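You operate a simulated robot arm through the tools that you are given. There is no shell and no other tool. Be economical: measure what you need, move in short steps, check, and stop when the job is done.

You are at the controls of a simulated robot arm. One attempt, no reset.

Task
Fetch the pink rag and set it on the blue plate on the top of the low stand. Then take the thinner can from the top of the steel stand and put it on the grey tray. Then take the tag from the red shelf under the panel and put it on the right end of the control desk. Then press the right sand button two times. Then press the left sand button three times. Then put one of the bolts from the black shelf by the last gap on the top of the control desk. Then take the block from the top of the steel stand and put it on the side shelf of the steel stand. The order counts. Set down upright: thinner can, bolt, block.

The check looks at the end state, three seconds after you hand in, the way a careful person would. Anything else that was tipped, shoved, dropped, spilled or broken makes it a failure.

Robot
A 7-joint arm with a two-finger parallel gripper on a trunk, on a base that drives. Base frame: it is fixed to the floor where the robot stands at the start and does not move with it; the origin is under the middle of the robot, x ahead of it, y to its left, z up. Readings come in mm, degrees, newtons and seconds.
Its first joint turns from -149.0 to 149.0 degrees. Places, roughly: block [1500, 1750, 1000]; blue plate [750, -500, 500]; bolt (5x4x9 cm) [-1700, -7600, 900]; bolt (5x5x9 cm) [-1800, -7600, 900]; bolt (6x5x9 cm) [-1800, -7800, 900]; grey tray (25x15 cm) [-1920, 800, 700]; left sand button [-2600, -7900, 1500]; pink rag (6x10x3 cm) [900, -200, 500]; right end of the control desk (25x25 cm) [-4100, -8280, 900]; right sand button [-2700, -8100, 1500]; side shelf of the steel stand (16x20 cm) [1180, 1300, 820]; tag [-2750, -8000, 750]; thinner can [1750, 1750, 750]; top of the control desk (26x13 cm) [-3440, -8480, 900]. Payload 3.5 kg.
The TCP is the grasp point between the finger pads, 23 mm short of the fingertips. In the tool frame z runs along the fingers and y along their closing line. Largest opening 94 mm; finger width 38, thickness 10; the body of the gripper, 54 by 96 mm, starts 39 mm behind the TCP.
Orientation is told as [roll, pitch, yaw] about the base's x, y, z axes, in that order, counted from this pose: with the fingers straight down and closing along the base's y, the tool's x points along the base's -x, its y along +y and its z along -z.

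Tools
- The arm moves only by the tool play_rows. Its argument "series" is a list of rows, each a list of 7 numbers: the shift along the base's x, y, z in mm, then the turn, a rotation vector about the base's x, y, z in degrees, then the opening, from 0 (shut) to 1 (fully open). In form: [[tx, ty, tz, wx, wy, wz, hand], ...]. A call has 1 to 8 rows; each row is the pose to reach, as a shift and turn from the pose commanded when the call began. A row lasts 0.2 s, in which the tool goes at most 50 mm and 8.6 degrees; a call with a longer step from one row to the next is refused whole, and so is a gripper value outside its range. A pose out of reach is approached as far as the arm can. The call stops where the force on the tool passes 40 N (or 10 N more than at its start, if that is more) or the arm is blocked; 0.2 s more then pass. Each finger travels about 153 mm/s and halts on what it meets, pressing with about 35 N; the grip force reading is that of the motor and also rises with nothing between the fingers. The clock runs only during rows and for 0.2 s after the last one: add rows that repeat a pose to give the fingers time. The reply holds the time, the measured pose of the TCP, the force on the tool along the base axes, the opening and the grip force, in the units named above and with some noise, with the torque about the TCP (base axes, N m) and any sound that the robot's microphone picked up, and new pictures: "pictures" is both (left out), scene, wrist or none.
- Cameras (640 x 400 px; columns grow to the right, rows downward): "scene" is now at [-238.1, 187.8, 1284.7]; the picture's right is [-0.02, -1.00, 0.00], its down [-0.42, 0.01, -0.91] and it looks along [0.91, -0.02, -0.42] (base axes); focal length 252 px, centre (320, 200). "wrist" rides on the gripper at [86, 16, -75] in the tool frame; the picture's right is [-0.18, 0.98, 0.00], its down [-0.58, -0.11, -0.81] and it looks along [-0.79, -0.15, 0.59] (tool axes); focal length 243 px, centre (320, 200). There is no depth. A picture from a camera that has moved, and an enlarged one, comes with that camera's place and axes in the base frame and with its lens.
- base_move(legs): drives the robot by 1 to 6 legs, each [ahead, left, turn to the left] in mm, mm and degrees, along the robot's own axes; the way and the turn of a leg run together, so that a leg with both is an arc; at most 1500 mm and 180 degrees a leg. The arm and the cameras ride along, it lands a little off, and it stops where it bumps. It gives what a move gives, and a new picture of the scene camera.
- aim_head(pan, tilt): turns the head with the scene camera to pan (to the left, within 143 degrees either way) and tilt (down, from -29 to 69), counted from straight ahead of the robot. It gives what a move gives, and a new picture of the scene camera.
- enlarge(camera, box): a new picture of the part [left, top, right, bottom] of that camera's present view, enlarged. It takes no simulated time.
- close_job(): hands the job in; it is judged then, once.

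Go step by step. Nothing tells you exact positions but the pictures and the camera data: compare them with the known pose of the tool, close in by small moves and look again before you grip or let go. The budget is 186 turns and 260 pictures, counting those below and the enlarged ones. Unless the task says otherwise, let go and move clear before handing in.

The tools are called after "Request:" as a command line: name --pt "numbers of a row" for each row, then --argument value for the rest, lists and objects as JSON in quotes. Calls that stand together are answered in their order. play_rows: Moves the arm, as the interface text tells. Its arguments: {"type":"object","properties":{"series":{"type":"array","items":{"type":"array","items":{"type":"number"}}},"pictures":{"type":"string","enum":["both","scene","wrist","none"]}},"required":["series"]} The other tools are called the same way: base_move (legs) drives the base; aim_head (pan, tilt) turns the head that bears the scene camera; enlarge (camera, box) takes an enlarged picture of a part of a camera's view; close_job () hands the job in.

At the start:

```text
time: 0.0
ee_pos: [647.5, 475.2, 1123.3]
tcp_rot: [-0.1, 0.0, 0.0]
wrist_force: [0.5, -0.2, 0.0]
moment: [-0.02, 0.01, 0.01]
opening: 93.7
grasp_force: 0.1
robot x, y, heading: [-1.2, 1.1, 0.1]
head pan, tilt: [-1.2, 24.7]
```

scene: 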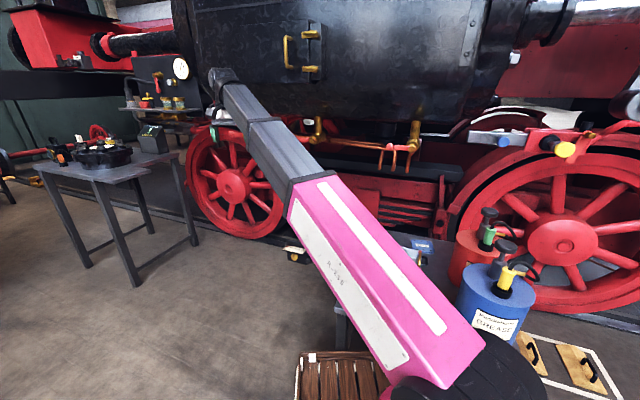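
wrist: 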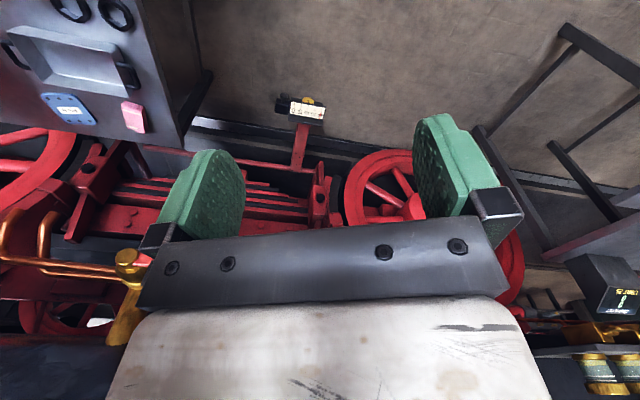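

The wrist view shows the pink rag and the blue plate on the low stand. I'll turn the head towards them and measure.

Request:
aim_head --pan -25 --tilt 38

Request:
enlarge --camera "wrist" --box '[0, 0, 240, 150]'

```text
time: 0.9
ee_pos: [647.3, 473.3, 1123.7]
tcp_rot: [0.0, 0.0, 0.0]
wrist_force: [0.8, 0.9, 0.5]
moment: [-0.01, 0.01, -0.03]
opening: 94.0
grasp_force: 0.1
robot x, y, heading: [1.2, 2.6, 0.1]
head pan, tilt: [-25.0, 38.0]
camera scene: at [-252.0, 153.4, 1263.9], right [-0.42, -0.91, 0.0], down [-0.56, 0.26, -0.79], along [0.71, -0.33, -0.62], focal length 252 px, centre (320, 200)
```

scene: 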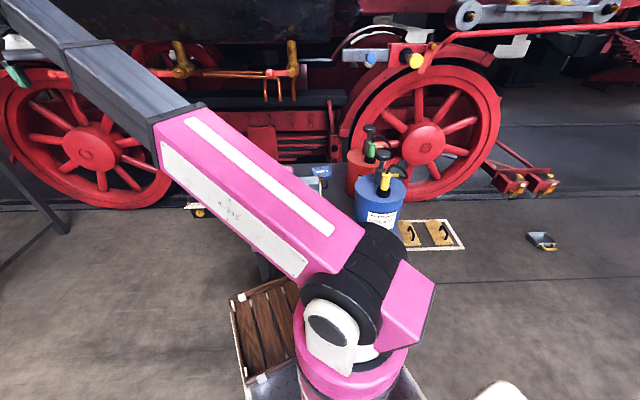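

```text
2.67 times, centred on (120, 75) of wrist
camera zoom: at [561.9, 491.2, 1197.9], right [0.18, 0.98, 0.0], down [0.58, -0.11, 0.81], along [0.79, -0.15, -0.59], focal length 647 px, centre (853, 533)
```

zoom: 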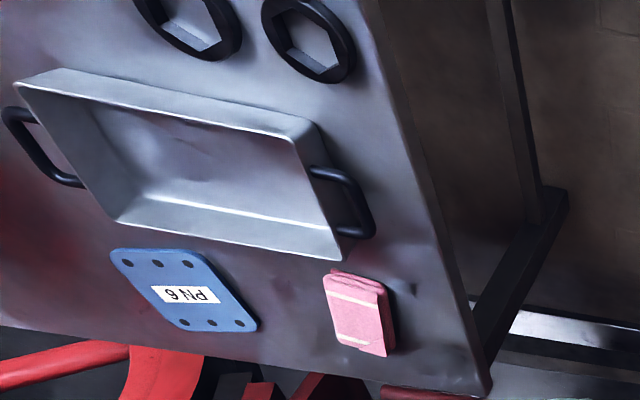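

Rag at about (918,-180), with its long side along roughly -33°. The plate is near (863,-382). I'll swing the arm over the rag, still high up.

Request:
play_rows --pt "17 -41 -12 0 0 -2 1" --pt "34 -82 -24 0 0 -4 1" --pt "51 -123 -36 0 0 -6 1" --pt "68 -164 -48 0 0 -8 1" --pt "85 -205 -60 0 0 -10 1" --pt "102 -246 -72 0 0 -12 1" --pt "119 -287 -84 0 0 -14 1" --pt "136 -328 -96 0 0 -16 1" --pictures "none"

Request:
play_rows --pt "17 -41 -20 0 0 -2 1" --pt "34 -82 -40 0 0 -4 1" --pt "50 -123 -60 0 0 -6 1" --pt "60 -164 -80 0 0 -8 1" --pt "70 -205 -100 0 0 -10 1" --pt "80 -246 -120 0 0 -12 1" --pt "90 -287 -140 0 0 -14 1" --pt "100 -320 -160 0 0 -15 1"

```text
time: 2.5
ee_pos: [755.1, 209.7, 1040.3]
tcp_rot: [0.1, -0.3, -12.6]
wrist_force: [0.1, -2.3, 40.3]
moment: [-0.33, -1.88, -0.17]
opening: 93.6
grasp_force: 0.0
robot x, y, heading: [-1.0, 0.3, 0.3]
head pan, tilt: [-25.0, 38.0]
stopped in row 8: the force on the tool passed its limit at 76 N (the readings are from after the stop); the commanded pose is now the measured one
```

```text
time: 2.8
ee_pos: [754.3, 210.6, 1039.7]
tcp_rot: [0.4, -0.4, -12.3]
wrist_force: [-2.3, 1.3, 41.1]
moment: [-0.53, -2.04, 0.05]
opening: 94.1
grasp_force: 0.0
robot x, y, heading: [-2.8, 2.0, 0.1]
head pan, tilt: [-25.0, 38.0]
stopped in row 1: the force on the tool passed its limit at 84 N (the readings are from after the stop); the commanded pose is now the measured one
camera scene: at [-254.7, 154.3, 1263.7], right [-0.42, -0.91, 0.0], down [-0.56, 0.26, -0.79], along [0.72, -0.33, -0.61], focal length 252 px, centre (320, 200)
camera wrist: at [673.9, 243.9, 1114.4], right [0.39, 0.92, 0.01], down [0.54, -0.23, 0.81], along [0.75, -0.31, -0.59], focal length 243 px, centre (320, 200)
```

scene: 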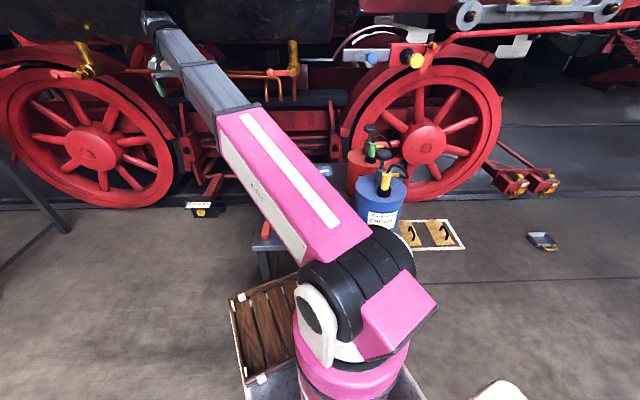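
wrist: 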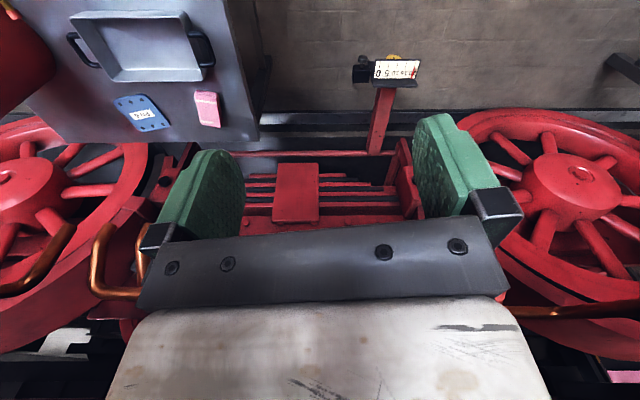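

Something is pushing the gripper upwards, so I'll look at the gripper before moving further.

Request:
aim_head --pan 0 --tilt 12

```text
time: 3.6
ee_pos: [755.4, 210.7, 1039.6]
tcp_rot: [0.4, -0.2, -12.2]
wrist_force: [4.1, 5.2, 43.6]
moment: [-0.62, -1.84, 0.23]
opening: 93.8
grasp_force: 0.0
robot x, y, heading: [0.1, 3.3, 0.1]
head pan, tilt: [0.0, 12.0]
camera scene: at [-240.4, 191.1, 1304.8], right [0.0, -1.0, 0.0], down [-0.21, 0.0, -0.98], along [0.98, 0.0, -0.21], focal length 252 px, centre (320, 200)
```

scene: 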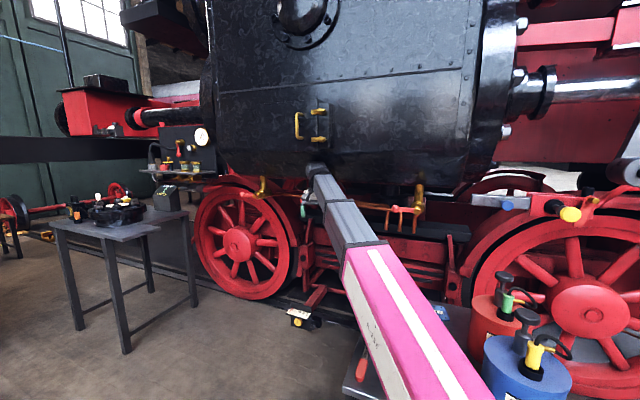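

The loco looks too far off to be touching the hand. I'll back off a little along the path I came and see whether the force goes away.

Request:
play_rows --pt "0 0 30 0 0 0 1" --pt "0 0 40 0 0 0 1" --pictures "both"

```text
time: 4.0
ee_pos: [752.9, 209.5, 1039.9]
tcp_rot: [0.4, -0.2, -12.2]
wrist_force: [4.3, 1.4, 7.6]
moment: [-0.12, -0.16, 0.08]
opening: 93.8
grasp_force: 0.0
robot x, y, heading: [0.7, 0.8, 0.3]
head pan, tilt: [0.0, 12.0]
stopped in row 1: the force on the tool passed its limit at 69 N (the readings are from after the stop); the commanded pose is now the measured one
camera scene: at [-238.9, 190.8, 1305.3], right [0.0, -1.0, 0.0], down [-0.21, 0.0, -0.98], along [0.98, 0.0, -0.21], focal length 252 px, centre (320, 200)
camera wrist: at [672.8, 243.4, 1115.1], right [0.39, 0.92, 0.01], down [0.54, -0.23, 0.81], along [0.75, -0.31, -0.59], focal length 243 px, centre (320, 200)
```

scene: 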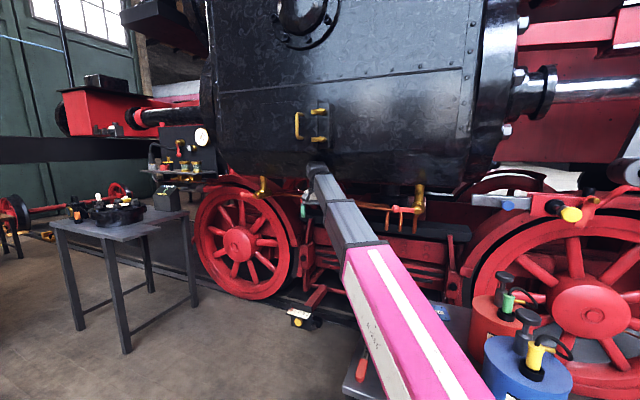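
wrist: 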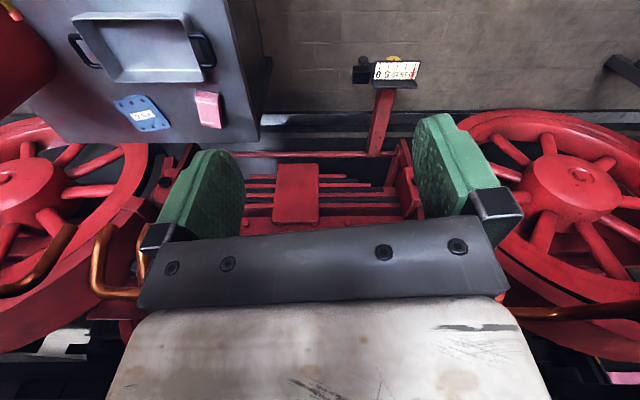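

Upward is blocked too. I'll try going back the way I came, with tiny steps.

Request:
play_rows --pt "-10 20 5 0 0 1 1" --pt "-20 40 10 0 0 2 1" --pt "-35 80 20 0 0 4 1" --pictures "none"

```text
time: 4.8
ee_pos: [719.2, 289.1, 1061.0]
tcp_rot: [0.4, -0.1, -8.3]
wrist_force: [0.1, 0.9, -0.5]
moment: [-0.03, 0.04, -0.01]
opening: 93.9
grasp_force: 0.0
robot x, y, heading: [-0.8, 2.3, 0.2]
head pan, tilt: [0.0, 12.0]
```

Request:
enlarge --camera "scene" --box '[220, 100, 460, 250]'

Request:
enlarge --camera "wrist" --box '[0, 0, 640, 400]'

```text
2.67 times, centred on (340, 175) of scene
camera zoom: at [-238.9, 190.4, 1305.3], right [0.0, -1.0, 0.0], down [-0.21, 0.0, -0.98], along [0.98, 0.0, -0.21], focal length 671 px, centre (267, 267)
```

zoom: 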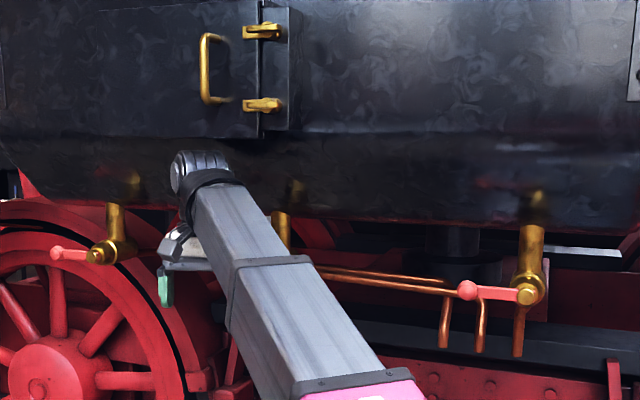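

```text
1.00 times, centred on (320, 200) of wrist (not enlarged: the box is as wide or as high as the picture)
camera zoom: at [636.0, 316.5, 1135.9], right [0.32, 0.95, 0.01], down [0.56, -0.2, 0.81], along [0.76, -0.26, -0.59], focal length 243 px, centre (320, 200)
```

zoom: 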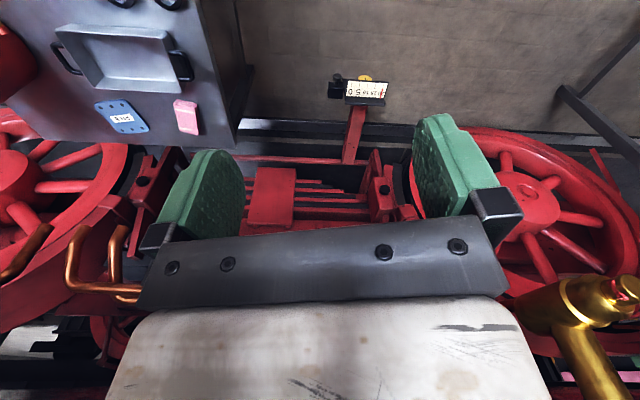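

Triangulating between the two cameras puts the brass valves at about x 980, z 1070, so they overhang near me. I'll pull the tool back, go down, and approach the stand from below them.

Request:
play_rows --pt "-30 0 -30 0 0 0 1" --pt "-65 -5 -60 0 0 0 1" --pt "-95 -25 -85 0 0 -2 1" --pt "-120 -55 -110 0 0 -4 1" --pt "-130 -90 -140 0 0 -6 1" --pt "-140 -125 -170 0 0 -8 1" --pt "-145 -160 -200 0 0 -10 1" --pt "-150 -195 -230 0 0 -12 1" --pictures "none"

Request:
play_rows --pt "0 -40 -20 0 0 -2 1" --pt "0 -80 -40 0 0 -4 1" --pt "0 -120 -60 0 0 -6 1" --pt "0 -160 -80 0 0 -8 1" --pt "20 -200 -100 0 0 -10 1" --pt "40 -220 -120 0 0 -12 1"

Request:
aim_head --pan -18 --tilt 28

```text
time: 6.6
ee_pos: [569.8, 92.9, 831.6]
tcp_rot: [0.4, -0.2, -20.2]
wrist_force: [-0.3, 0.5, 0.5]
moment: [0.01, 0.03, 0.0]
opening: 94.0
grasp_force: 0.1
robot x, y, heading: [-4.0, -0.6, 0.3]
head pan, tilt: [0.0, 12.0]
```

```text
time: 8.0
ee_pos: [610.5, -126.6, 710.6]
tcp_rot: [0.5, -0.2, -32.2]
wrist_force: [0.0, -0.8, -0.1]
moment: [0.02, 0.02, -0.01]
opening: 94.0
grasp_force: 0.0
robot x, y, heading: [-3.0, 1.8, 0.1]
head pan, tilt: [0.0, 12.0]
camera scene: at [-239.1, 190.3, 1305.3], right [0.0, -1.0, 0.0], down [-0.21, 0.0, -0.98], along [0.98, 0.0, -0.21], focal length 252 px, centre (320, 200)
camera wrist: at [545.5, -67.1, 786.2], right [0.68, 0.73, 0.01], down [0.43, -0.41, 0.81], along [0.59, -0.55, -0.59], focal length 243 px, centre (320, 200)
```

scene: 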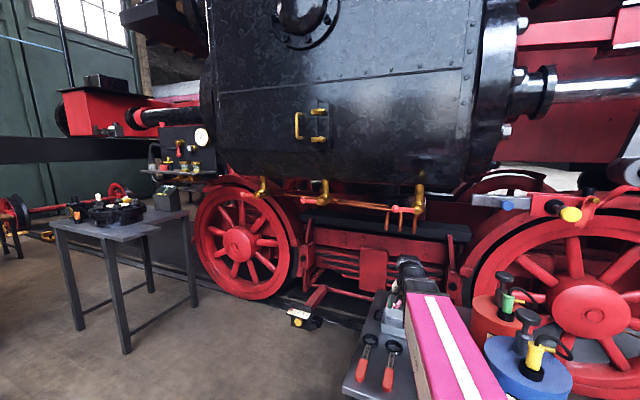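
wrist: 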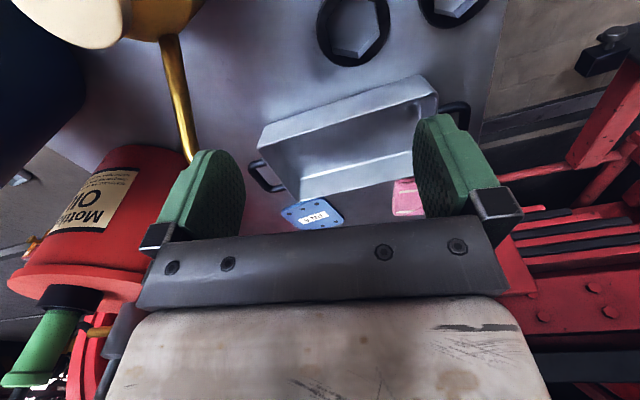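

```text
time: 8.8
ee_pos: [609.9, -126.0, 711.5]
tcp_rot: [0.5, -0.2, -32.2]
wrist_force: [0.0, -0.3, -0.2]
moment: [0.0, 0.01, -0.04]
opening: 94.1
grasp_force: 0.0
robot x, y, heading: [-1.0, 3.3, 0.3]
head pan, tilt: [-18.0, 28.0]
camera scene: at [-245.4, 162.1, 1279.5], right [-0.3, -0.95, 0.0], down [-0.45, 0.14, -0.88], along [0.84, -0.27, -0.47], focal length 252 px, centre (320, 200)
```

scene: 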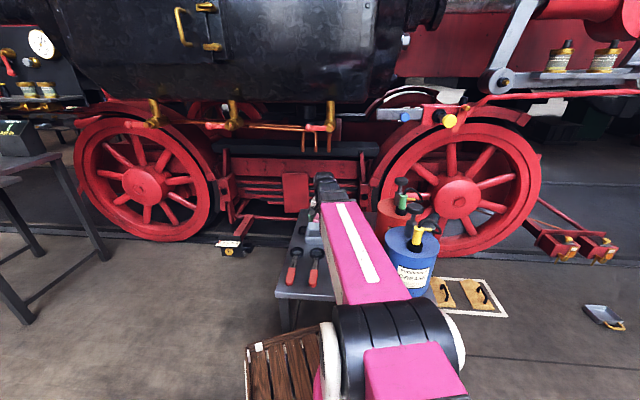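

The plate is at (866,-390) with its top near z 495, and the rag at about (925,-188). I'll reach out over the pan at a safe height and look again.

Request:
play_rows --pt "45 -8 -5 0 0 0 1" --pt "90 -17 -10 0 0 0 1" --pt "135 -26 -15 0 0 0 1" --pt "180 -34 -20 0 0 0 1" --pt "225 -43 -25 0 0 0 1" --pt "270 -52 -30 0 0 0 1" --pt "305 -58 -40 0 0 0 1" --pt "305 -58 -60 0 0 0 1"

```text
time: 10.6
ee_pos: [913.4, -185.1, 650.6]
tcp_rot: [0.4, -0.2, -32.4]
wrist_force: [-0.9, -0.3, 0.1]
moment: [-0.02, 0.03, 0.03]
opening: 93.9
grasp_force: 0.1
robot x, y, heading: [1.5, 1.9, 0.4]
head pan, tilt: [-18.0, 28.0]
camera scene: at [-245.4, 162.1, 1279.4], right [-0.31, -0.95, 0.0], down [-0.45, 0.14, -0.88], along [0.84, -0.27, -0.47], focal length 252 px, centre (320, 200)
camera wrist: at [848.9, -125.3, 725.9], right [0.68, 0.73, 0.01], down [0.43, -0.41, 0.81], along [0.59, -0.55, -0.59], focal length 243 px, centre (320, 200)
```

scene: 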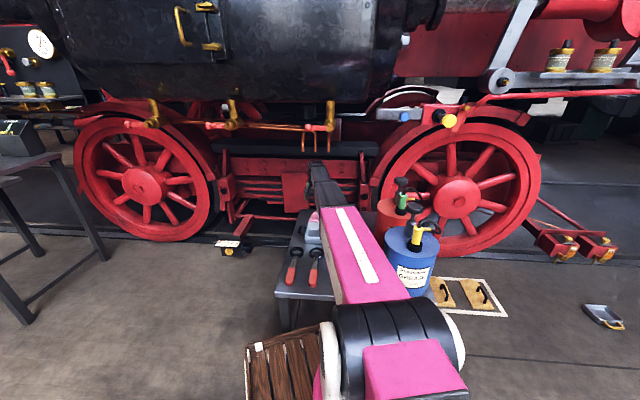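
wrist: 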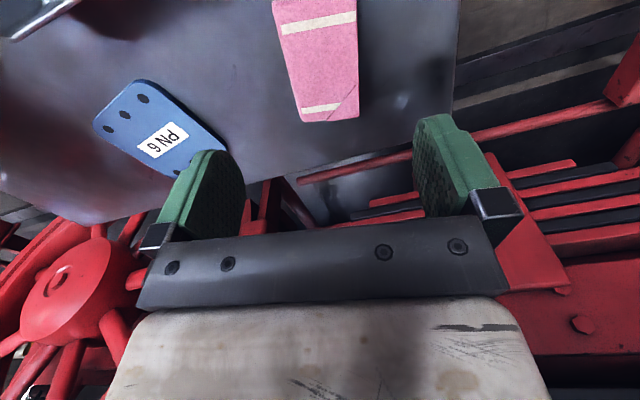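

The rag centre is (922,-190) at -35°. I'll go down with the fingers straddling it.

Request:
play_rows --pt "9 -5 -20 0 0 -2.5 1" --pt "9 -5 -60 0 0 -2.5 1" --pt "9 -5 -95 0 0 -2.5 1" --pt "9 -5 -115 0 0 -2.5 1" --pt "9 -5 -125 0 0 -2.5 1" --pt "9 -5 -130 0 0 -2.5 1" --pictures "wrist"

```text
time: 12.0
ee_pos: [922.3, -190.0, 523.8]
tcp_rot: [0.4, -0.3, -34.6]
wrist_force: [1.4, -0.1, 27.7]
moment: [-0.85, 1.14, -0.05]
opening: 93.3
grasp_force: 0.1
robot x, y, heading: [-1.3, 6.0, 0.3]
head pan, tilt: [-18.0, 28.0]
camera wrist: at [860.5, -127.0, 597.8], right [0.71, 0.7, 0.01], down [0.41, -0.42, 0.81], along [0.57, -0.57, -0.59], focal length 243 px, centre (320, 200)
```

wrist: 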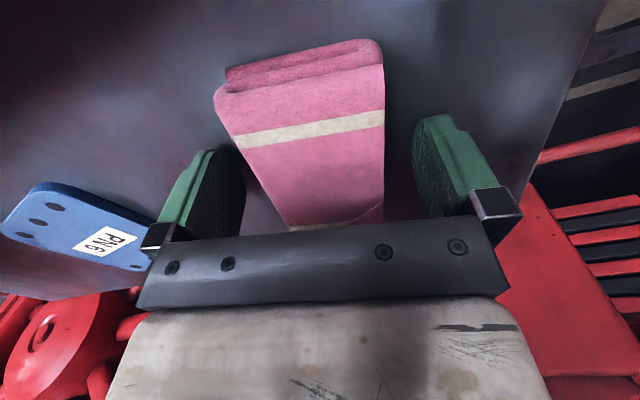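

The fingertips have reached the stand top, at about z 500. I'll lift 4 mm and close.

Request:
play_rows --pt "0 0 4 0 0 0 1" --pt "0 0 4 0 0 0 0.4" --pt "0 0 4 0 0 0 0.2" --pt "0 0 4 0 0 0 0.2" --pt "0 0 4 0 0 0 0.2" --pt "0 0 24 0 0 0 0.2" --pt "0 0 64 0 0 0 0.2" --pt "0 0 94 0 0 0 0.2" --pictures "wrist"

```text
time: 13.8
ee_pos: [923.5, -189.2, 615.5]
tcp_rot: [0.4, -0.1, -34.8]
wrist_force: [0.0, 0.5, 1.0]
moment: [-0.02, 0.01, 0.05]
opening: 18.8
grasp_force: 0.1
robot x, y, heading: [-5.8, 4.3, 0.2]
head pan, tilt: [-18.0, 28.0]
camera wrist: at [861.2, -127.0, 689.1], right [0.71, 0.7, 0.01], down [0.41, -0.42, 0.81], along [0.57, -0.57, -0.59], focal length 243 px, centre (320, 200)
```

wrist: 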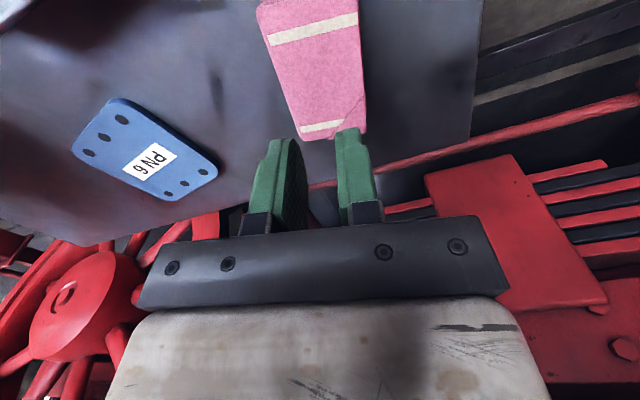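

The fingers closed over the rag without holding it. The contact on the left finger's near corner was probably the pan's handle, so the stand is lower than I thought. I'll shift 18 mm away from the pan along the rag and go lower.

Request:
play_rows --pt "14 -10 0 0 0 0 0.6" --pt "14 -10 0 0 0 0 1" --pt "14 -10 -30 0 0 0 1" --pt "14 -10 -70 0 0 0 1" --pt "14 -10 -92 0 0 0 1" --pt "14 -10 -98 0 0 0 1" --pt "14 -10 -104 0 0 0 1" --pictures "wrist"

```text
time: 15.2
ee_pos: [937.0, -199.8, 522.8]
tcp_rot: [0.4, -0.3, -34.6]
wrist_force: [-1.5, 0.9, 10.9]
moment: [-0.29, 0.53, -0.18]
opening: 93.7
grasp_force: 0.1
robot x, y, heading: [1.3, 4.6, 0.1]
head pan, tilt: [-18.0, 28.0]
stopped in row 6: the force on the tool passed its limit at 50 N (the readings are from after the stop); the commanded pose is now the measured one
camera wrist: at [874.8, -136.8, 597.7], right [0.71, 0.7, 0.01], down [0.41, -0.42, 0.81], along [0.57, -0.57, -0.59], focal length 243 px, centre (320, 200)
```

wrist: 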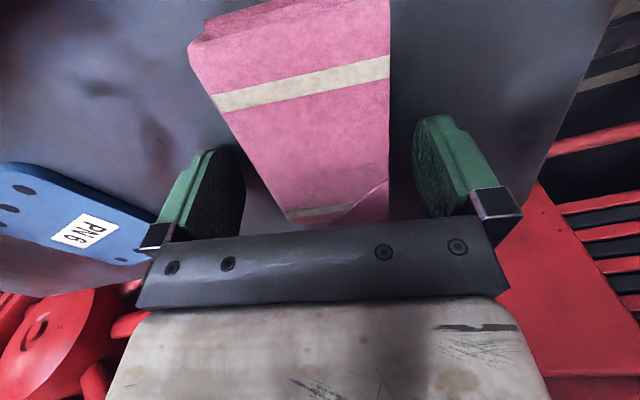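

The stop at the same height again means the stand top is about z 500. I'll close here, fully commanded, and look before lifting.

Request:
play_rows --pt "0 0 2 0 0 0 1" --pt "0 0 2 0 0 0 0.5" --pt "0 0 2 0 0 0 0" --pt "0 0 2 0 0 0 0" --pt "0 0 2 0 0 0 0" --pictures "wrist"

```text
time: 16.4
ee_pos: [935.9, -198.9, 523.5]
tcp_rot: [0.2, -0.3, -34.7]
wrist_force: [0.3, 0.0, 1.4]
moment: [-0.02, -0.02, 0.0]
opening: 59.4
grasp_force: 34.7
robot x, y, heading: [0.4, 3.2, 0.0]
head pan, tilt: [-18.0, 28.0]
camera wrist: at [875.1, -137.1, 598.5], right [0.71, 0.7, 0.01], down [0.41, -0.42, 0.81], along [0.57, -0.57, -0.59], focal length 243 px, centre (320, 200)
```

wrist: 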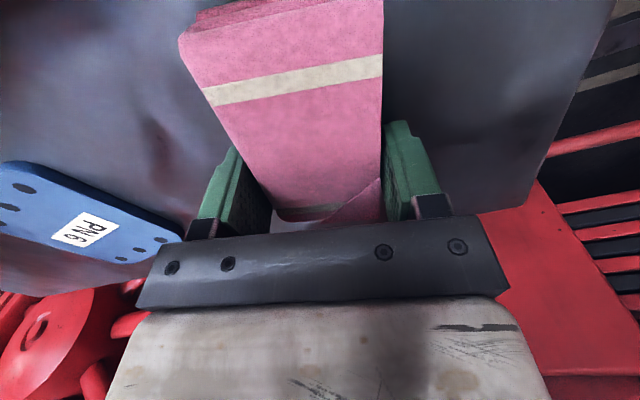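

Gripped at 59 mm. I'll lift and move towards the plate.

Request:
play_rows --pt "0 0 20 0 0 0 0" --pt "0 0 50 0 0 0 0" --pt "0 0 80 0 0 0 0" --pt "-10 -35 80 0 0 0 0" --pt "-20 -70 80 0 0 0 0" --pt "-30 -105 80 0 0 0 0" --pictures "wrist"

```text
time: 17.8
ee_pos: [908.1, -302.6, 605.3]
tcp_rot: [0.2, -0.3, -34.7]
wrist_force: [0.2, 0.5, 0.0]
moment: [-0.01, -0.03, -0.01]
opening: 59.2
grasp_force: 35.1
robot x, y, heading: [-2.9, 3.2, 0.3]
head pan, tilt: [-18.0, 28.0]
camera wrist: at [846.3, -241.3, 679.1], right [0.71, 0.7, 0.01], down [0.41, -0.42, 0.81], along [0.57, -0.57, -0.59], focal length 243 px, centre (320, 200)
```

wrist: 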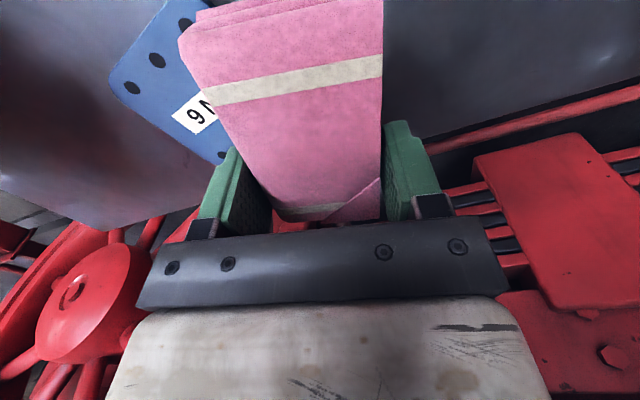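

The plate is about 98 mm square, centred at (860,-379) and turned about -11°. I'll turn the rag to match, then lower it until it touches.

Request:
play_rows --pt "-10 -25 0 0 0 7 0" --pt "-20 -50 0 0 0 14 0" --pt "-34 -79 0 0 0 22 0" --pt "-34 -79 -20 0 0 22 0" --pt "-34 -79 -40 0 0 22 0" --pictures "wrist"

```text
time: 18.9
ee_pos: [872.8, -383.7, 563.7]
tcp_rot: [0.2, -0.3, -12.6]
wrist_force: [0.8, -0.2, -0.8]
moment: [-0.01, -0.02, 0.04]
opening: 59.3
grasp_force: 35.0
robot x, y, heading: [-3.4, 3.1, -0.0]
head pan, tilt: [-18.0, 28.0]
camera wrist: at [792.6, -349.6, 638.2], right [0.4, 0.92, 0.01], down [0.54, -0.24, 0.81], along [0.74, -0.32, -0.59], focal length 243 px, centre (320, 200)
```

wrist: 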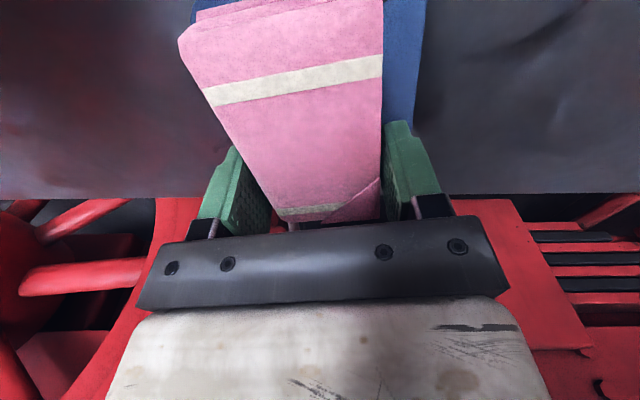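

Request:
play_rows --pt "0 4 -15 0 0 0 0" --pt "0 4 -25 0 0 0 0" --pt "0 4 -29 0 0 0 0" --pt "0 4 -33 0 0 0 0" --pictures "none"

```text
time: 19.9
ee_pos: [873.4, -379.8, 531.8]
tcp_rot: [0.3, -0.4, -12.8]
wrist_force: [0.1, 1.1, 6.7]
moment: [-0.18, 0.12, -0.04]
opening: 59.1
grasp_force: 34.3
robot x, y, heading: [-4.4, 1.6, 0.3]
head pan, tilt: [-18.0, 28.0]
```

Light contact at z 532. I'll release and rise.

Request:
play_rows --pt "0 0 0 0 0 0 0.8" --pt "0 0 0 0 0 0 0.95" --pt "0 0 0 0 0 0 0.95" --pt "0 0 30 0 0 0 0.95" --pt "0 0 70 0 0 0 0.95" --pt "0 0 110 0 0 0 0.95" --pictures "wrist"

```text
time: 21.4
ee_pos: [873.3, -381.2, 641.1]
tcp_rot: [0.2, -0.3, -12.7]
wrist_force: [-0.2, -0.4, 0.8]
moment: [0.02, -0.02, 0.02]
opening: 89.0
grasp_force: 0.1
robot x, y, heading: [0.6, 5.6, 0.2]
head pan, tilt: [-18.0, 28.0]
camera wrist: at [791.6, -345.9, 715.6], right [0.4, 0.92, 0.01], down [0.54, -0.24, 0.81], along [0.74, -0.32, -0.59], focal length 243 px, centre (320, 200)
```

wrist: 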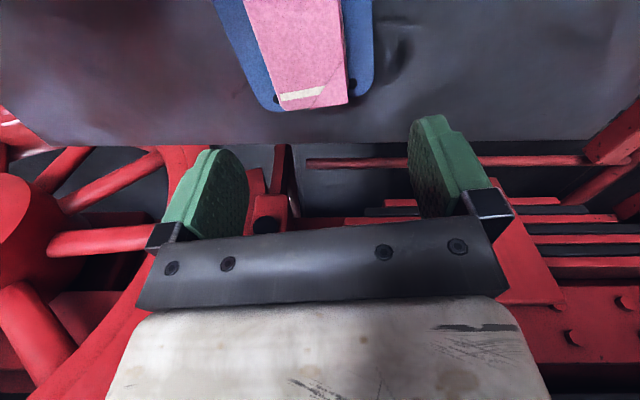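

The rag lies on the plate. I'll retract, raise the arm, and look left at the steel stand.

Request:
play_rows --pt "-45 10 10 0 0 2 1" --pt "-90 20 20 0 0 4 1" --pt "-135 40 25 0 0 6 1" --pt "-180 60 30 0 0 8 1" --pt "-225 85 35 0 0 10 1" --pt "-265 110 40 0 0 12 1" --pt "-290 140 60 0 0 12 1" --pt "-310 170 90 0 0 12 1" --pictures "none"

Request:
play_rows --pt "-5 40 20 0 0 2 1" --pt "-10 80 50 0 0 4 1" --pt "-15 120 80 0 0 6 1" --pt "-20 160 110 0 0 8 1" --pt "-20 190 140 0 0 10 1" --pt "-20 200 170 0 0 12 1" --pt "-20 200 200 0 0 12 1" --pictures "none"

Request:
aim_head --pan 45 --tilt 18

```text
refused: row 5 steps farther than a row can; nothing moved
```

```text
refused: row 2 steps farther than a row can; nothing moved
```

```text
time: 22.7
ee_pos: [872.1, -380.1, 639.9]
tcp_rot: [0.3, -0.4, -12.7]
wrist_force: [-0.9, 0.3, 0.8]
moment: [0.0, -0.02, 0.01]
opening: 89.0
grasp_force: 0.2
robot x, y, heading: [0.9, 1.5, 0.2]
head pan, tilt: [45.0, 18.0]
camera scene: at [-266.5, 256.1, 1295.6], right [0.71, -0.7, 0.0], down [-0.22, -0.22, -0.95], along [0.67, 0.67, -0.31], focal length 252 px, centre (320, 200)
```

scene: 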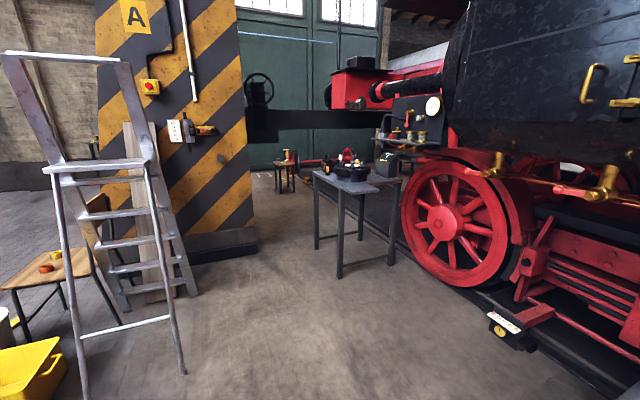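

Request:
play_rows --pt "-45 10 10 0 0 2 1" --pt "-90 20 20 0 0 4 1" --pt "-135 35 25 0 0 6 1" --pt "-180 50 30 0 0 8 1" --pt "-220 70 35 0 0 10 1" --pt "-255 100 45 0 0 12 1" --pt "-280 130 70 0 0 12 1" --pt "-300 160 100 0 0 12 1" --pictures "none"

Request:
play_rows --pt "-5 30 30 0 0 2 1" --pt "-10 60 60 0 0 4 1" --pt "-15 90 90 0 0 6 1" --pt "-20 120 120 0 0 8 1" --pt "-20 150 150 0 0 10 1" --pt "-20 180 180 0 0 12 1" --pt "-20 200 200 0 0 12 1" --pictures "none"

Request:
enlarge --camera "scene" --box '[250, 80, 460, 210]'

```text
time: 24.5
ee_pos: [571.4, -218.9, 741.2]
tcp_rot: [0.2, -0.3, -0.7]
wrist_force: [0.1, -0.5, -0.1]
moment: [0.0, 0.04, -0.01]
opening: 94.0
grasp_force: 0.0
robot x, y, heading: [-6.0, 0.4, 0.2]
head pan, tilt: [45.0, 18.0]
```

```text
time: 26.1
ee_pos: [553.2, -19.6, 942.5]
tcp_rot: [0.4, -0.3, 11.3]
wrist_force: [-0.9, 1.0, 1.0]
moment: [0.01, -0.01, 0.03]
opening: 94.0
grasp_force: 0.0
robot x, y, heading: [-2.2, -2.0, 0.2]
head pan, tilt: [45.0, 18.0]
```

```text
3.05 times, centred on (355, 145) of scene
camera zoom: at [-266.5, 256.2, 1295.5], right [0.71, -0.7, 0.0], down [-0.22, -0.22, -0.95], along [0.67, 0.68, -0.31], focal length 767 px, centre (213, 368)
```

zoom: 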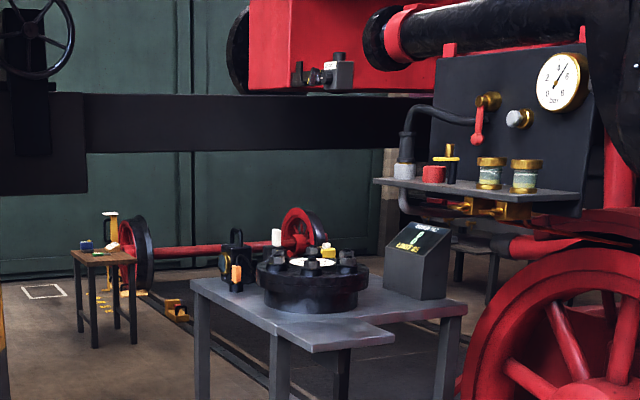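

The steel stand is in view, with a flange and small items on it. Before driving I'll check what the slatted thing in front of the base is.

Request:
aim_head --pan 10 --tilt 60

```text
time: 27.2
ee_pos: [552.6, -18.8, 941.8]
tcp_rot: [0.4, -0.3, 11.3]
wrist_force: [-0.4, -0.2, 0.0]
moment: [-0.02, 0.0, -0.01]
opening: 94.1
grasp_force: 0.2
robot x, y, heading: [-1.3, 5.2, 0.2]
head pan, tilt: [10.0, 60.0]
camera scene: at [-266.6, 201.8, 1234.2], right [0.18, -0.98, 0.0], down [-0.85, -0.15, -0.5], along [0.49, 0.09, -0.87], focal length 252 px, centre (320, 200)
```

scene: 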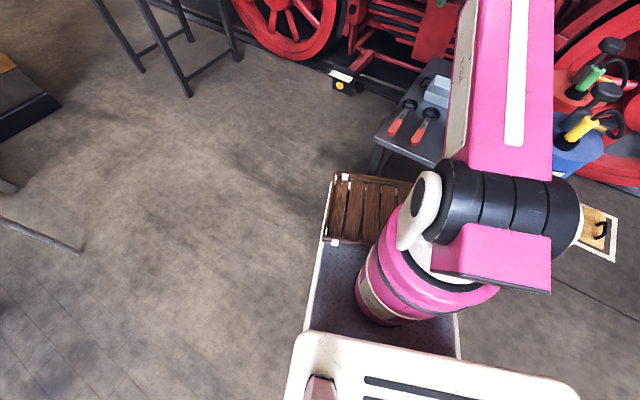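

The slatted deck is part of my own base, whose front is at about x 400 and half width about 210. I'll raise the arm, then drive left to about (450,1400).

Request:
play_rows --pt "0 0 45 0 0 -2 1" --pt "0 0 90 0 0 -4 1" --pt "0 0 135 0 0 -6 1" --pt "0 0 180 0 0 -8 1" --pt "0 0 210 0 0 -11 1" --pictures "none"

Request:
base_move --legs '[[0, 400, 0], [250, 550, 0], [200, 450, 0]]'

Request:
aim_head --pan 12 --tilt 22

Request:
play_rows --pt "0 0 0 0 0 0 1" --pictures "wrist"

```text
time: 27.6
ee_pos: [556.1, -19.9, 988.3]
tcp_rot: [-0.1, -1.4, 9.6]
wrist_force: [9.0, 0.2, -15.8]
moment: [-0.14, -0.77, -0.1]
opening: 93.9
grasp_force: 0.1
robot x, y, heading: [3.1, 3.3, 0.1]
head pan, tilt: [10.0, 60.0]
stopped in row 2: the force on the tool passed its limit at 92 N (the readings are from after the stop); the commanded pose is now the measured one
```

```text
time: 34.6
ee_pos: [909.9, 1161.7, 989.1]
tcp_rot: [-0.2, -1.5, 9.5]
wrist_force: [2.4, 0.7, -5.0]
moment: [-0.12, -0.35, -0.07]
opening: 94.1
grasp_force: 0.0
robot x, y, heading: [351.2, 1184.5, 0.2]
head pan, tilt: [10.0, 60.0]
stopped in leg 3: the robot was blocked; the commanded pose is now the measured one
camera scene: at [86.4, 1385.9, 1234.1], right [0.17, -0.98, 0.0], down [-0.85, -0.15, -0.5], along [0.49, 0.09, -0.87], focal length 252 px, centre (320, 200)
```

scene: 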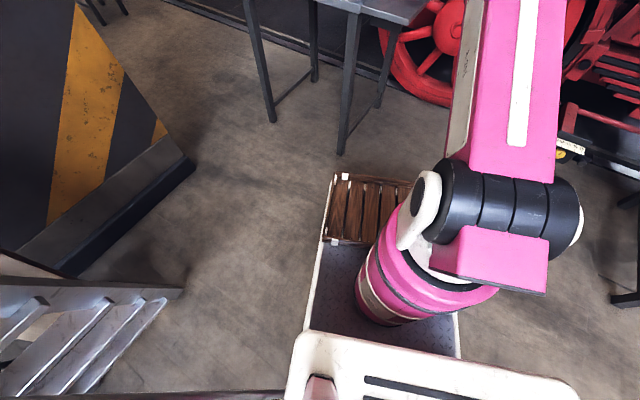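

```text
time: 35.7
ee_pos: [908.6, 1161.1, 988.5]
tcp_rot: [-0.1, -1.5, 9.5]
wrist_force: [3.7, -0.3, -10.4]
moment: [-0.05, -0.64, 0.01]
opening: 94.0
grasp_force: 0.0
robot x, y, heading: [352.0, 1185.5, -0.2]
head pan, tilt: [12.0, 22.0]
camera scene: at [111.6, 1393.7, 1289.0], right [0.21, -0.98, 0.0], down [-0.37, -0.08, -0.93], along [0.91, 0.19, -0.38], focal length 252 px, centre (320, 200)
```

scene: 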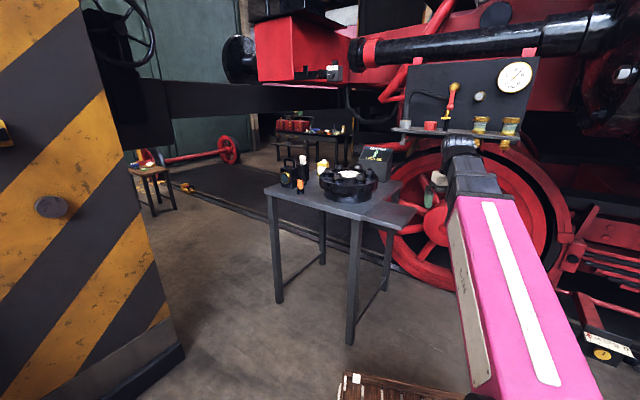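

```text
time: 36.1
ee_pos: [908.6, 1160.6, 988.1]
tcp_rot: [0.0, -1.4, 9.5]
wrist_force: [5.2, -0.5, -10.5]
moment: [-0.08, -0.69, -0.01]
opening: 94.0
grasp_force: 0.0
robot x, y, heading: [351.5, 1184.3, 0.2]
head pan, tilt: [12.0, 22.0]
camera wrist: at [819.8, 1163.3, 1061.3], right [0.02, 1.0, 0.0], down [0.57, -0.01, 0.82], along [0.82, -0.01, -0.57], focal length 243 px, centre (320, 200)
```

wrist: 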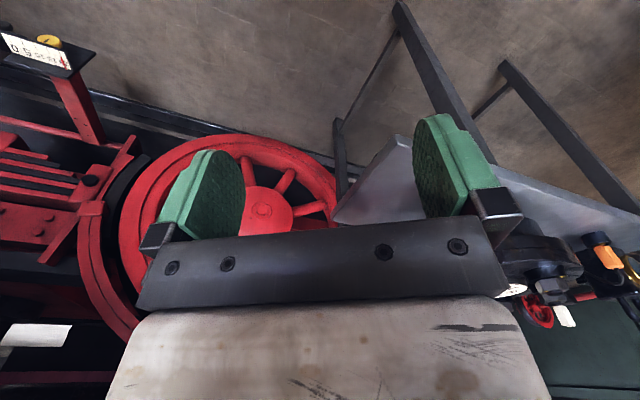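

The base bumped, probably its rear left against the ladder foot, and the arm was folded too tightly to rise. I'll extend the arm a little, ease away from the ladder, and look back.

Request:
play_rows --pt "40 0 0 0 0 0 1" --pt "80 0 0 0 1.4 0 1" --pt "100 0 40 0 1.4 0 1" --pt "110 0 80 0 1.4 0 1" --pictures "none"

Request:
base_move --legs '[[30, -40, 0]]'

Request:
aim_head --pan 110 --tilt 40

```text
time: 36.9
ee_pos: [1011.0, 1161.1, 1020.4]
tcp_rot: [-0.1, -0.9, 9.4]
wrist_force: [8.1, -0.1, -12.8]
moment: [-0.09, -0.6, -0.1]
opening: 93.8
grasp_force: 0.0
robot x, y, heading: [350.3, 1186.6, 0.1]
head pan, tilt: [12.0, 22.0]
stopped in row 4: the force on the tool passed its limit at 66 N (the readings are from after the stop); the commanded pose is now the measured one
```

```text
time: 37.8
ee_pos: [1039.3, 1120.9, 1021.7]
tcp_rot: [-0.1, -0.9, 9.4]
wrist_force: [9.8, -1.3, -24.5]
moment: [-0.15, -1.48, 0.09]
opening: 93.9
grasp_force: 0.1
robot x, y, heading: [380.3, 1142.4, -0.2]
head pan, tilt: [12.0, 22.0]
camera scene: at [141.6, 1353.6, 1289.1], right [0.21, -0.98, 0.0], down [-0.37, -0.08, -0.93], along [0.91, 0.19, -0.37], focal length 252 px, centre (320, 200)
```

scene: 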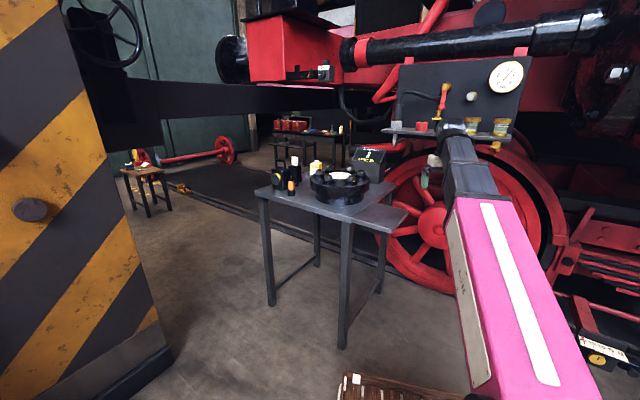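

```text
time: 39.5
ee_pos: [1038.5, 1120.0, 1020.0]
tcp_rot: [-0.1, -0.8, 9.4]
wrist_force: [7.8, -0.9, -19.0]
moment: [-0.18, -1.2, -0.02]
opening: 94.0
grasp_force: 0.1
robot x, y, heading: [380.3, 1146.2, -0.2]
head pan, tilt: [110.0, 40.0]
camera scene: at [21.7, 1414.1, 1260.9], right [0.94, 0.34, 0.0], down [0.22, -0.6, -0.77], along [-0.26, 0.72, -0.64], focal length 252 px, centre (320, 200)
```

scene: 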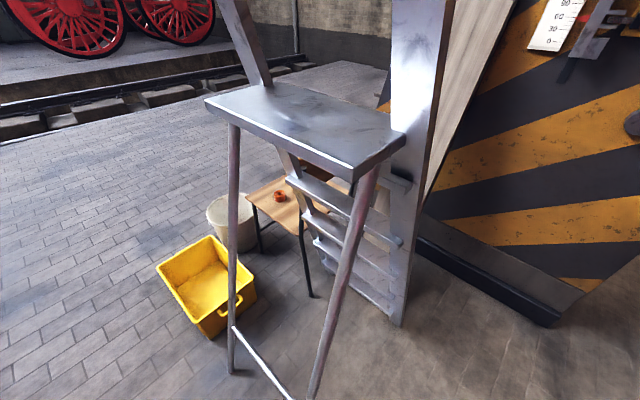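

The ladder is standing untouched. The arm still has a fold-up force on it that travels with the robot, so I'll lower and extend it a bit to clear that.

Request:
play_rows --pt "20 0 -20 0 0 0 1" --pt "50 0 -40 0 0.8 0 1" --pt "60 0 -50 0 0.8 0 1" --pictures "none"

Request:
aim_head --pan 12 --tilt 15

Request:
enlarge --camera "scene" --box '[230, 100, 440, 231]'

```text
time: 40.3
ee_pos: [1099.7, 1120.7, 972.4]
tcp_rot: [0.0, -0.1, 9.4]
wrist_force: [-0.1, -0.4, -0.4]
moment: [0.0, -0.02, 0.0]
opening: 94.1
grasp_force: 0.0
robot x, y, heading: [379.2, 1145.0, -0.0]
head pan, tilt: [110.0, 40.0]
```

```text
time: 42.1
ee_pos: [1097.2, 1119.3, 971.7]
tcp_rot: [0.0, 0.0, 9.3]
wrist_force: [-0.4, 0.3, 0.9]
moment: [-0.01, 0.02, 0.03]
opening: 93.9
grasp_force: 0.0
robot x, y, heading: [382.5, 1146.5, 0.1]
head pan, tilt: [12.0, 15.0]
camera scene: at [142.2, 1353.8, 1300.4], right [0.21, -0.98, 0.0], down [-0.25, -0.05, -0.97], along [0.94, 0.2, -0.26], focal length 252 px, centre (320, 200)
```

scene: 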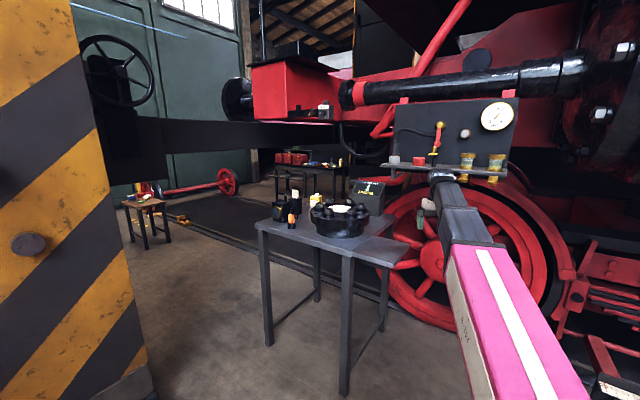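

```text
3.05 times, centred on (335, 166) of scene
camera zoom: at [142.2, 1353.8, 1300.4], right [0.21, -0.98, 0.0], down [-0.25, -0.05, -0.97], along [0.94, 0.2, -0.26], focal length 767 px, centre (274, 305)
```

zoom: 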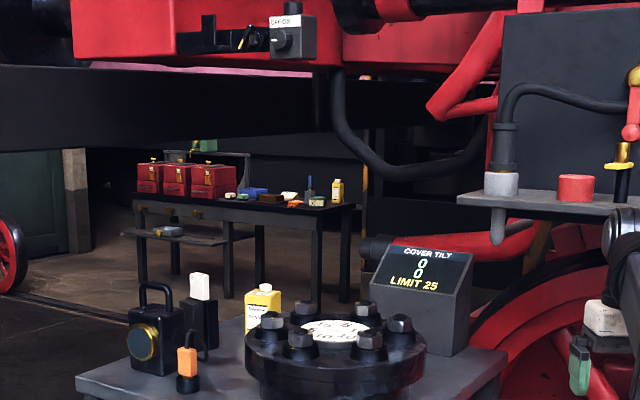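

The thinner can (yellow) is at about (1653,1699) with its top near z 910. The white block is at about (1520,1793), z 950, on a black stand. The table top is at z ~800. I'll raise the arm above all of that, then drive in steps.

Request:
play_rows --pt "35 10 30 0 0 0 1" --pt "60 20 60 0 0 0 1" --pt "75 30 95 0 0 0 1" --pt "85 40 130 0 0 -3 1" --pt "90 45 150 0 0 -6 1" --pt "90 45 150 0 0 -9 1" --pictures "none"

Request:
base_move --legs '[[238, 150, 0], [0, 424, 0]]'

Request:
play_rows --pt "0 0 0 0 0 0 1" --pictures "wrist"

```text
time: 43.0
ee_pos: [1178.8, 1152.0, 1072.3]
tcp_rot: [-0.2, -0.7, 9.2]
wrist_force: [3.4, 2.2, -6.4]
moment: [-0.37, -0.31, -0.35]
opening: 94.2
grasp_force: 0.0
robot x, y, heading: [382.0, 1147.4, 0.0]
head pan, tilt: [12.0, 15.0]
stopped in row 4: the force on the tool passed its limit at 66 N (the readings are from after the stop); the commanded pose is now the measured one
```

```text
time: 44.1
ee_pos: [1226.7, 1186.2, 1071.0]
tcp_rot: [-0.5, -0.8, 9.0]
wrist_force: [0.8, 2.7, -9.2]
moment: [-0.39, -1.27, 0.14]
opening: 93.8
grasp_force: 0.0
robot x, y, heading: [436.4, 1181.6, 0.1]
head pan, tilt: [12.0, 15.0]
stopped in leg 1: the robot was blocked; the commanded pose is now the measured one
camera scene: at [198.7, 1390.5, 1300.4], right [0.21, -0.98, 0.0], down [-0.25, -0.05, -0.97], along [0.94, 0.2, -0.26], focal length 252 px, centre (320, 200)
```

scene: 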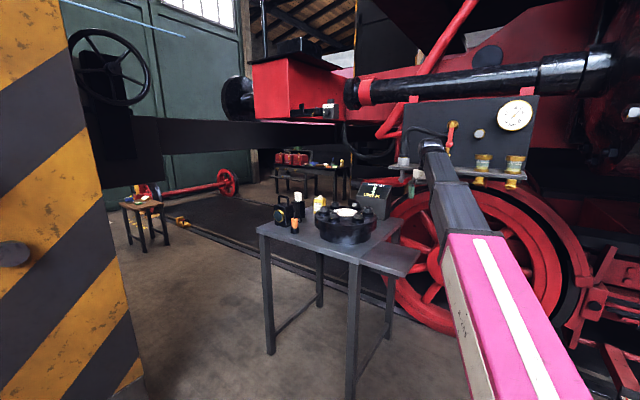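

```text
time: 44.5
ee_pos: [1227.2, 1187.5, 1070.8]
tcp_rot: [-0.4, -0.6, 9.0]
wrist_force: [0.4, 6.1, -14.7]
moment: [-0.72, -1.73, 0.14]
opening: 93.8
grasp_force: 0.0
robot x, y, heading: [436.0, 1181.8, 0.1]
head pan, tilt: [12.0, 15.0]
camera wrist: at [1138.1, 1190.0, 1144.3], right [0.03, 1.0, 0.0], down [0.58, -0.01, 0.81], along [0.81, -0.03, -0.58], focal length 243 px, centre (320, 200)
```

wrist: 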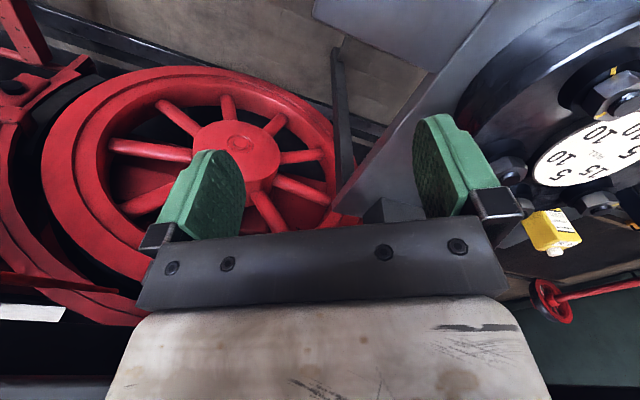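

The wrist camera is folding against my own forearm when the tool is high and yawed in line with the arm. I'll lower a bit, turn the tool yaw off to the side, then raise.

Request:
play_rows --pt "0 0 -30 0 0.6 0 1" --pt "0 0 -60 0 0.6 -8 1" --pt "0 0 -60 0 0.6 -16 1" --pt "0 0 -60 0 0.6 -24 1" --pt "0 0 -60 0 0.6 -32 1" --pt "0 0 -60 0 0.6 -40 1" --pt "0 0 -60 0 0.6 -48 1" --pt "0 0 -60 0 0.6 -54 1" --pictures "none"

Request:
play_rows --pt "0 10 20 0 0 0 1" --pt "0 20 50 0 0 0 1" --pt "0 30 80 0 0 0 1" --pt "0 40 110 0 0 0 1" --pictures "both"

```text
time: 46.3
ee_pos: [1226.8, 1187.7, 1009.7]
tcp_rot: [-0.6, 0.0, -45.1]
wrist_force: [0.2, 0.5, 0.0]
moment: [0.02, -0.02, 0.04]
opening: 94.0
grasp_force: 0.1
robot x, y, heading: [437.7, 1181.4, 0.1]
head pan, tilt: [12.0, 15.0]
```

```text
time: 47.3
ee_pos: [1226.9, 1226.3, 1120.4]
tcp_rot: [-0.6, 0.0, -44.9]
wrist_force: [0.0, -0.8, 0.2]
moment: [-0.02, 0.0, 0.02]
opening: 94.1
grasp_force: 0.1
robot x, y, heading: [440.5, 1180.7, -0.1]
head pan, tilt: [12.0, 15.0]
camera scene: at [199.0, 1390.4, 1300.4], right [0.21, -0.98, 0.0], down [-0.25, -0.05, -0.97], along [0.94, 0.2, -0.26], focal length 252 px, centre (320, 200)
camera wrist: at [1178.5, 1299.8, 1195.4], right [0.83, 0.56, -0.01], down [0.34, -0.48, 0.81], along [0.45, -0.67, -0.59], focal length 243 px, centre (320, 200)
```

scene: 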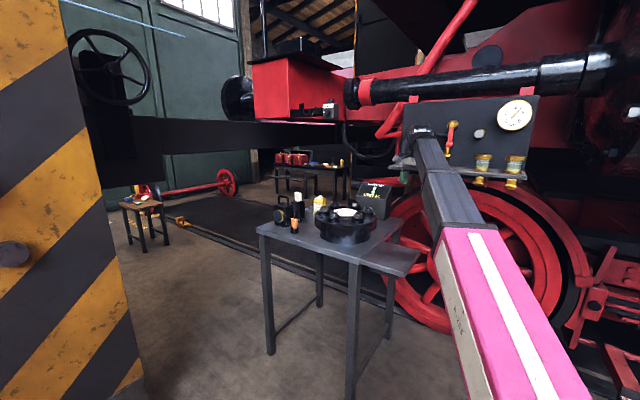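
wrist: 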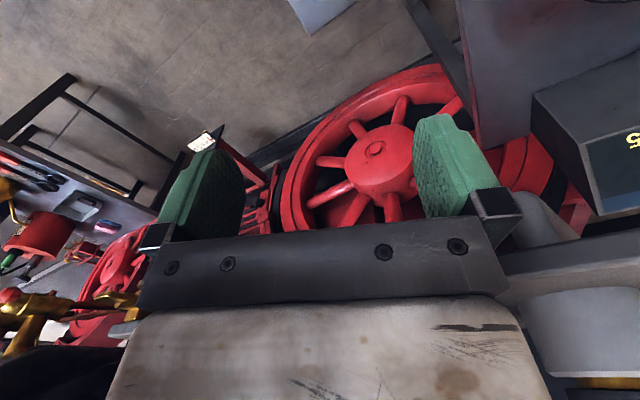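

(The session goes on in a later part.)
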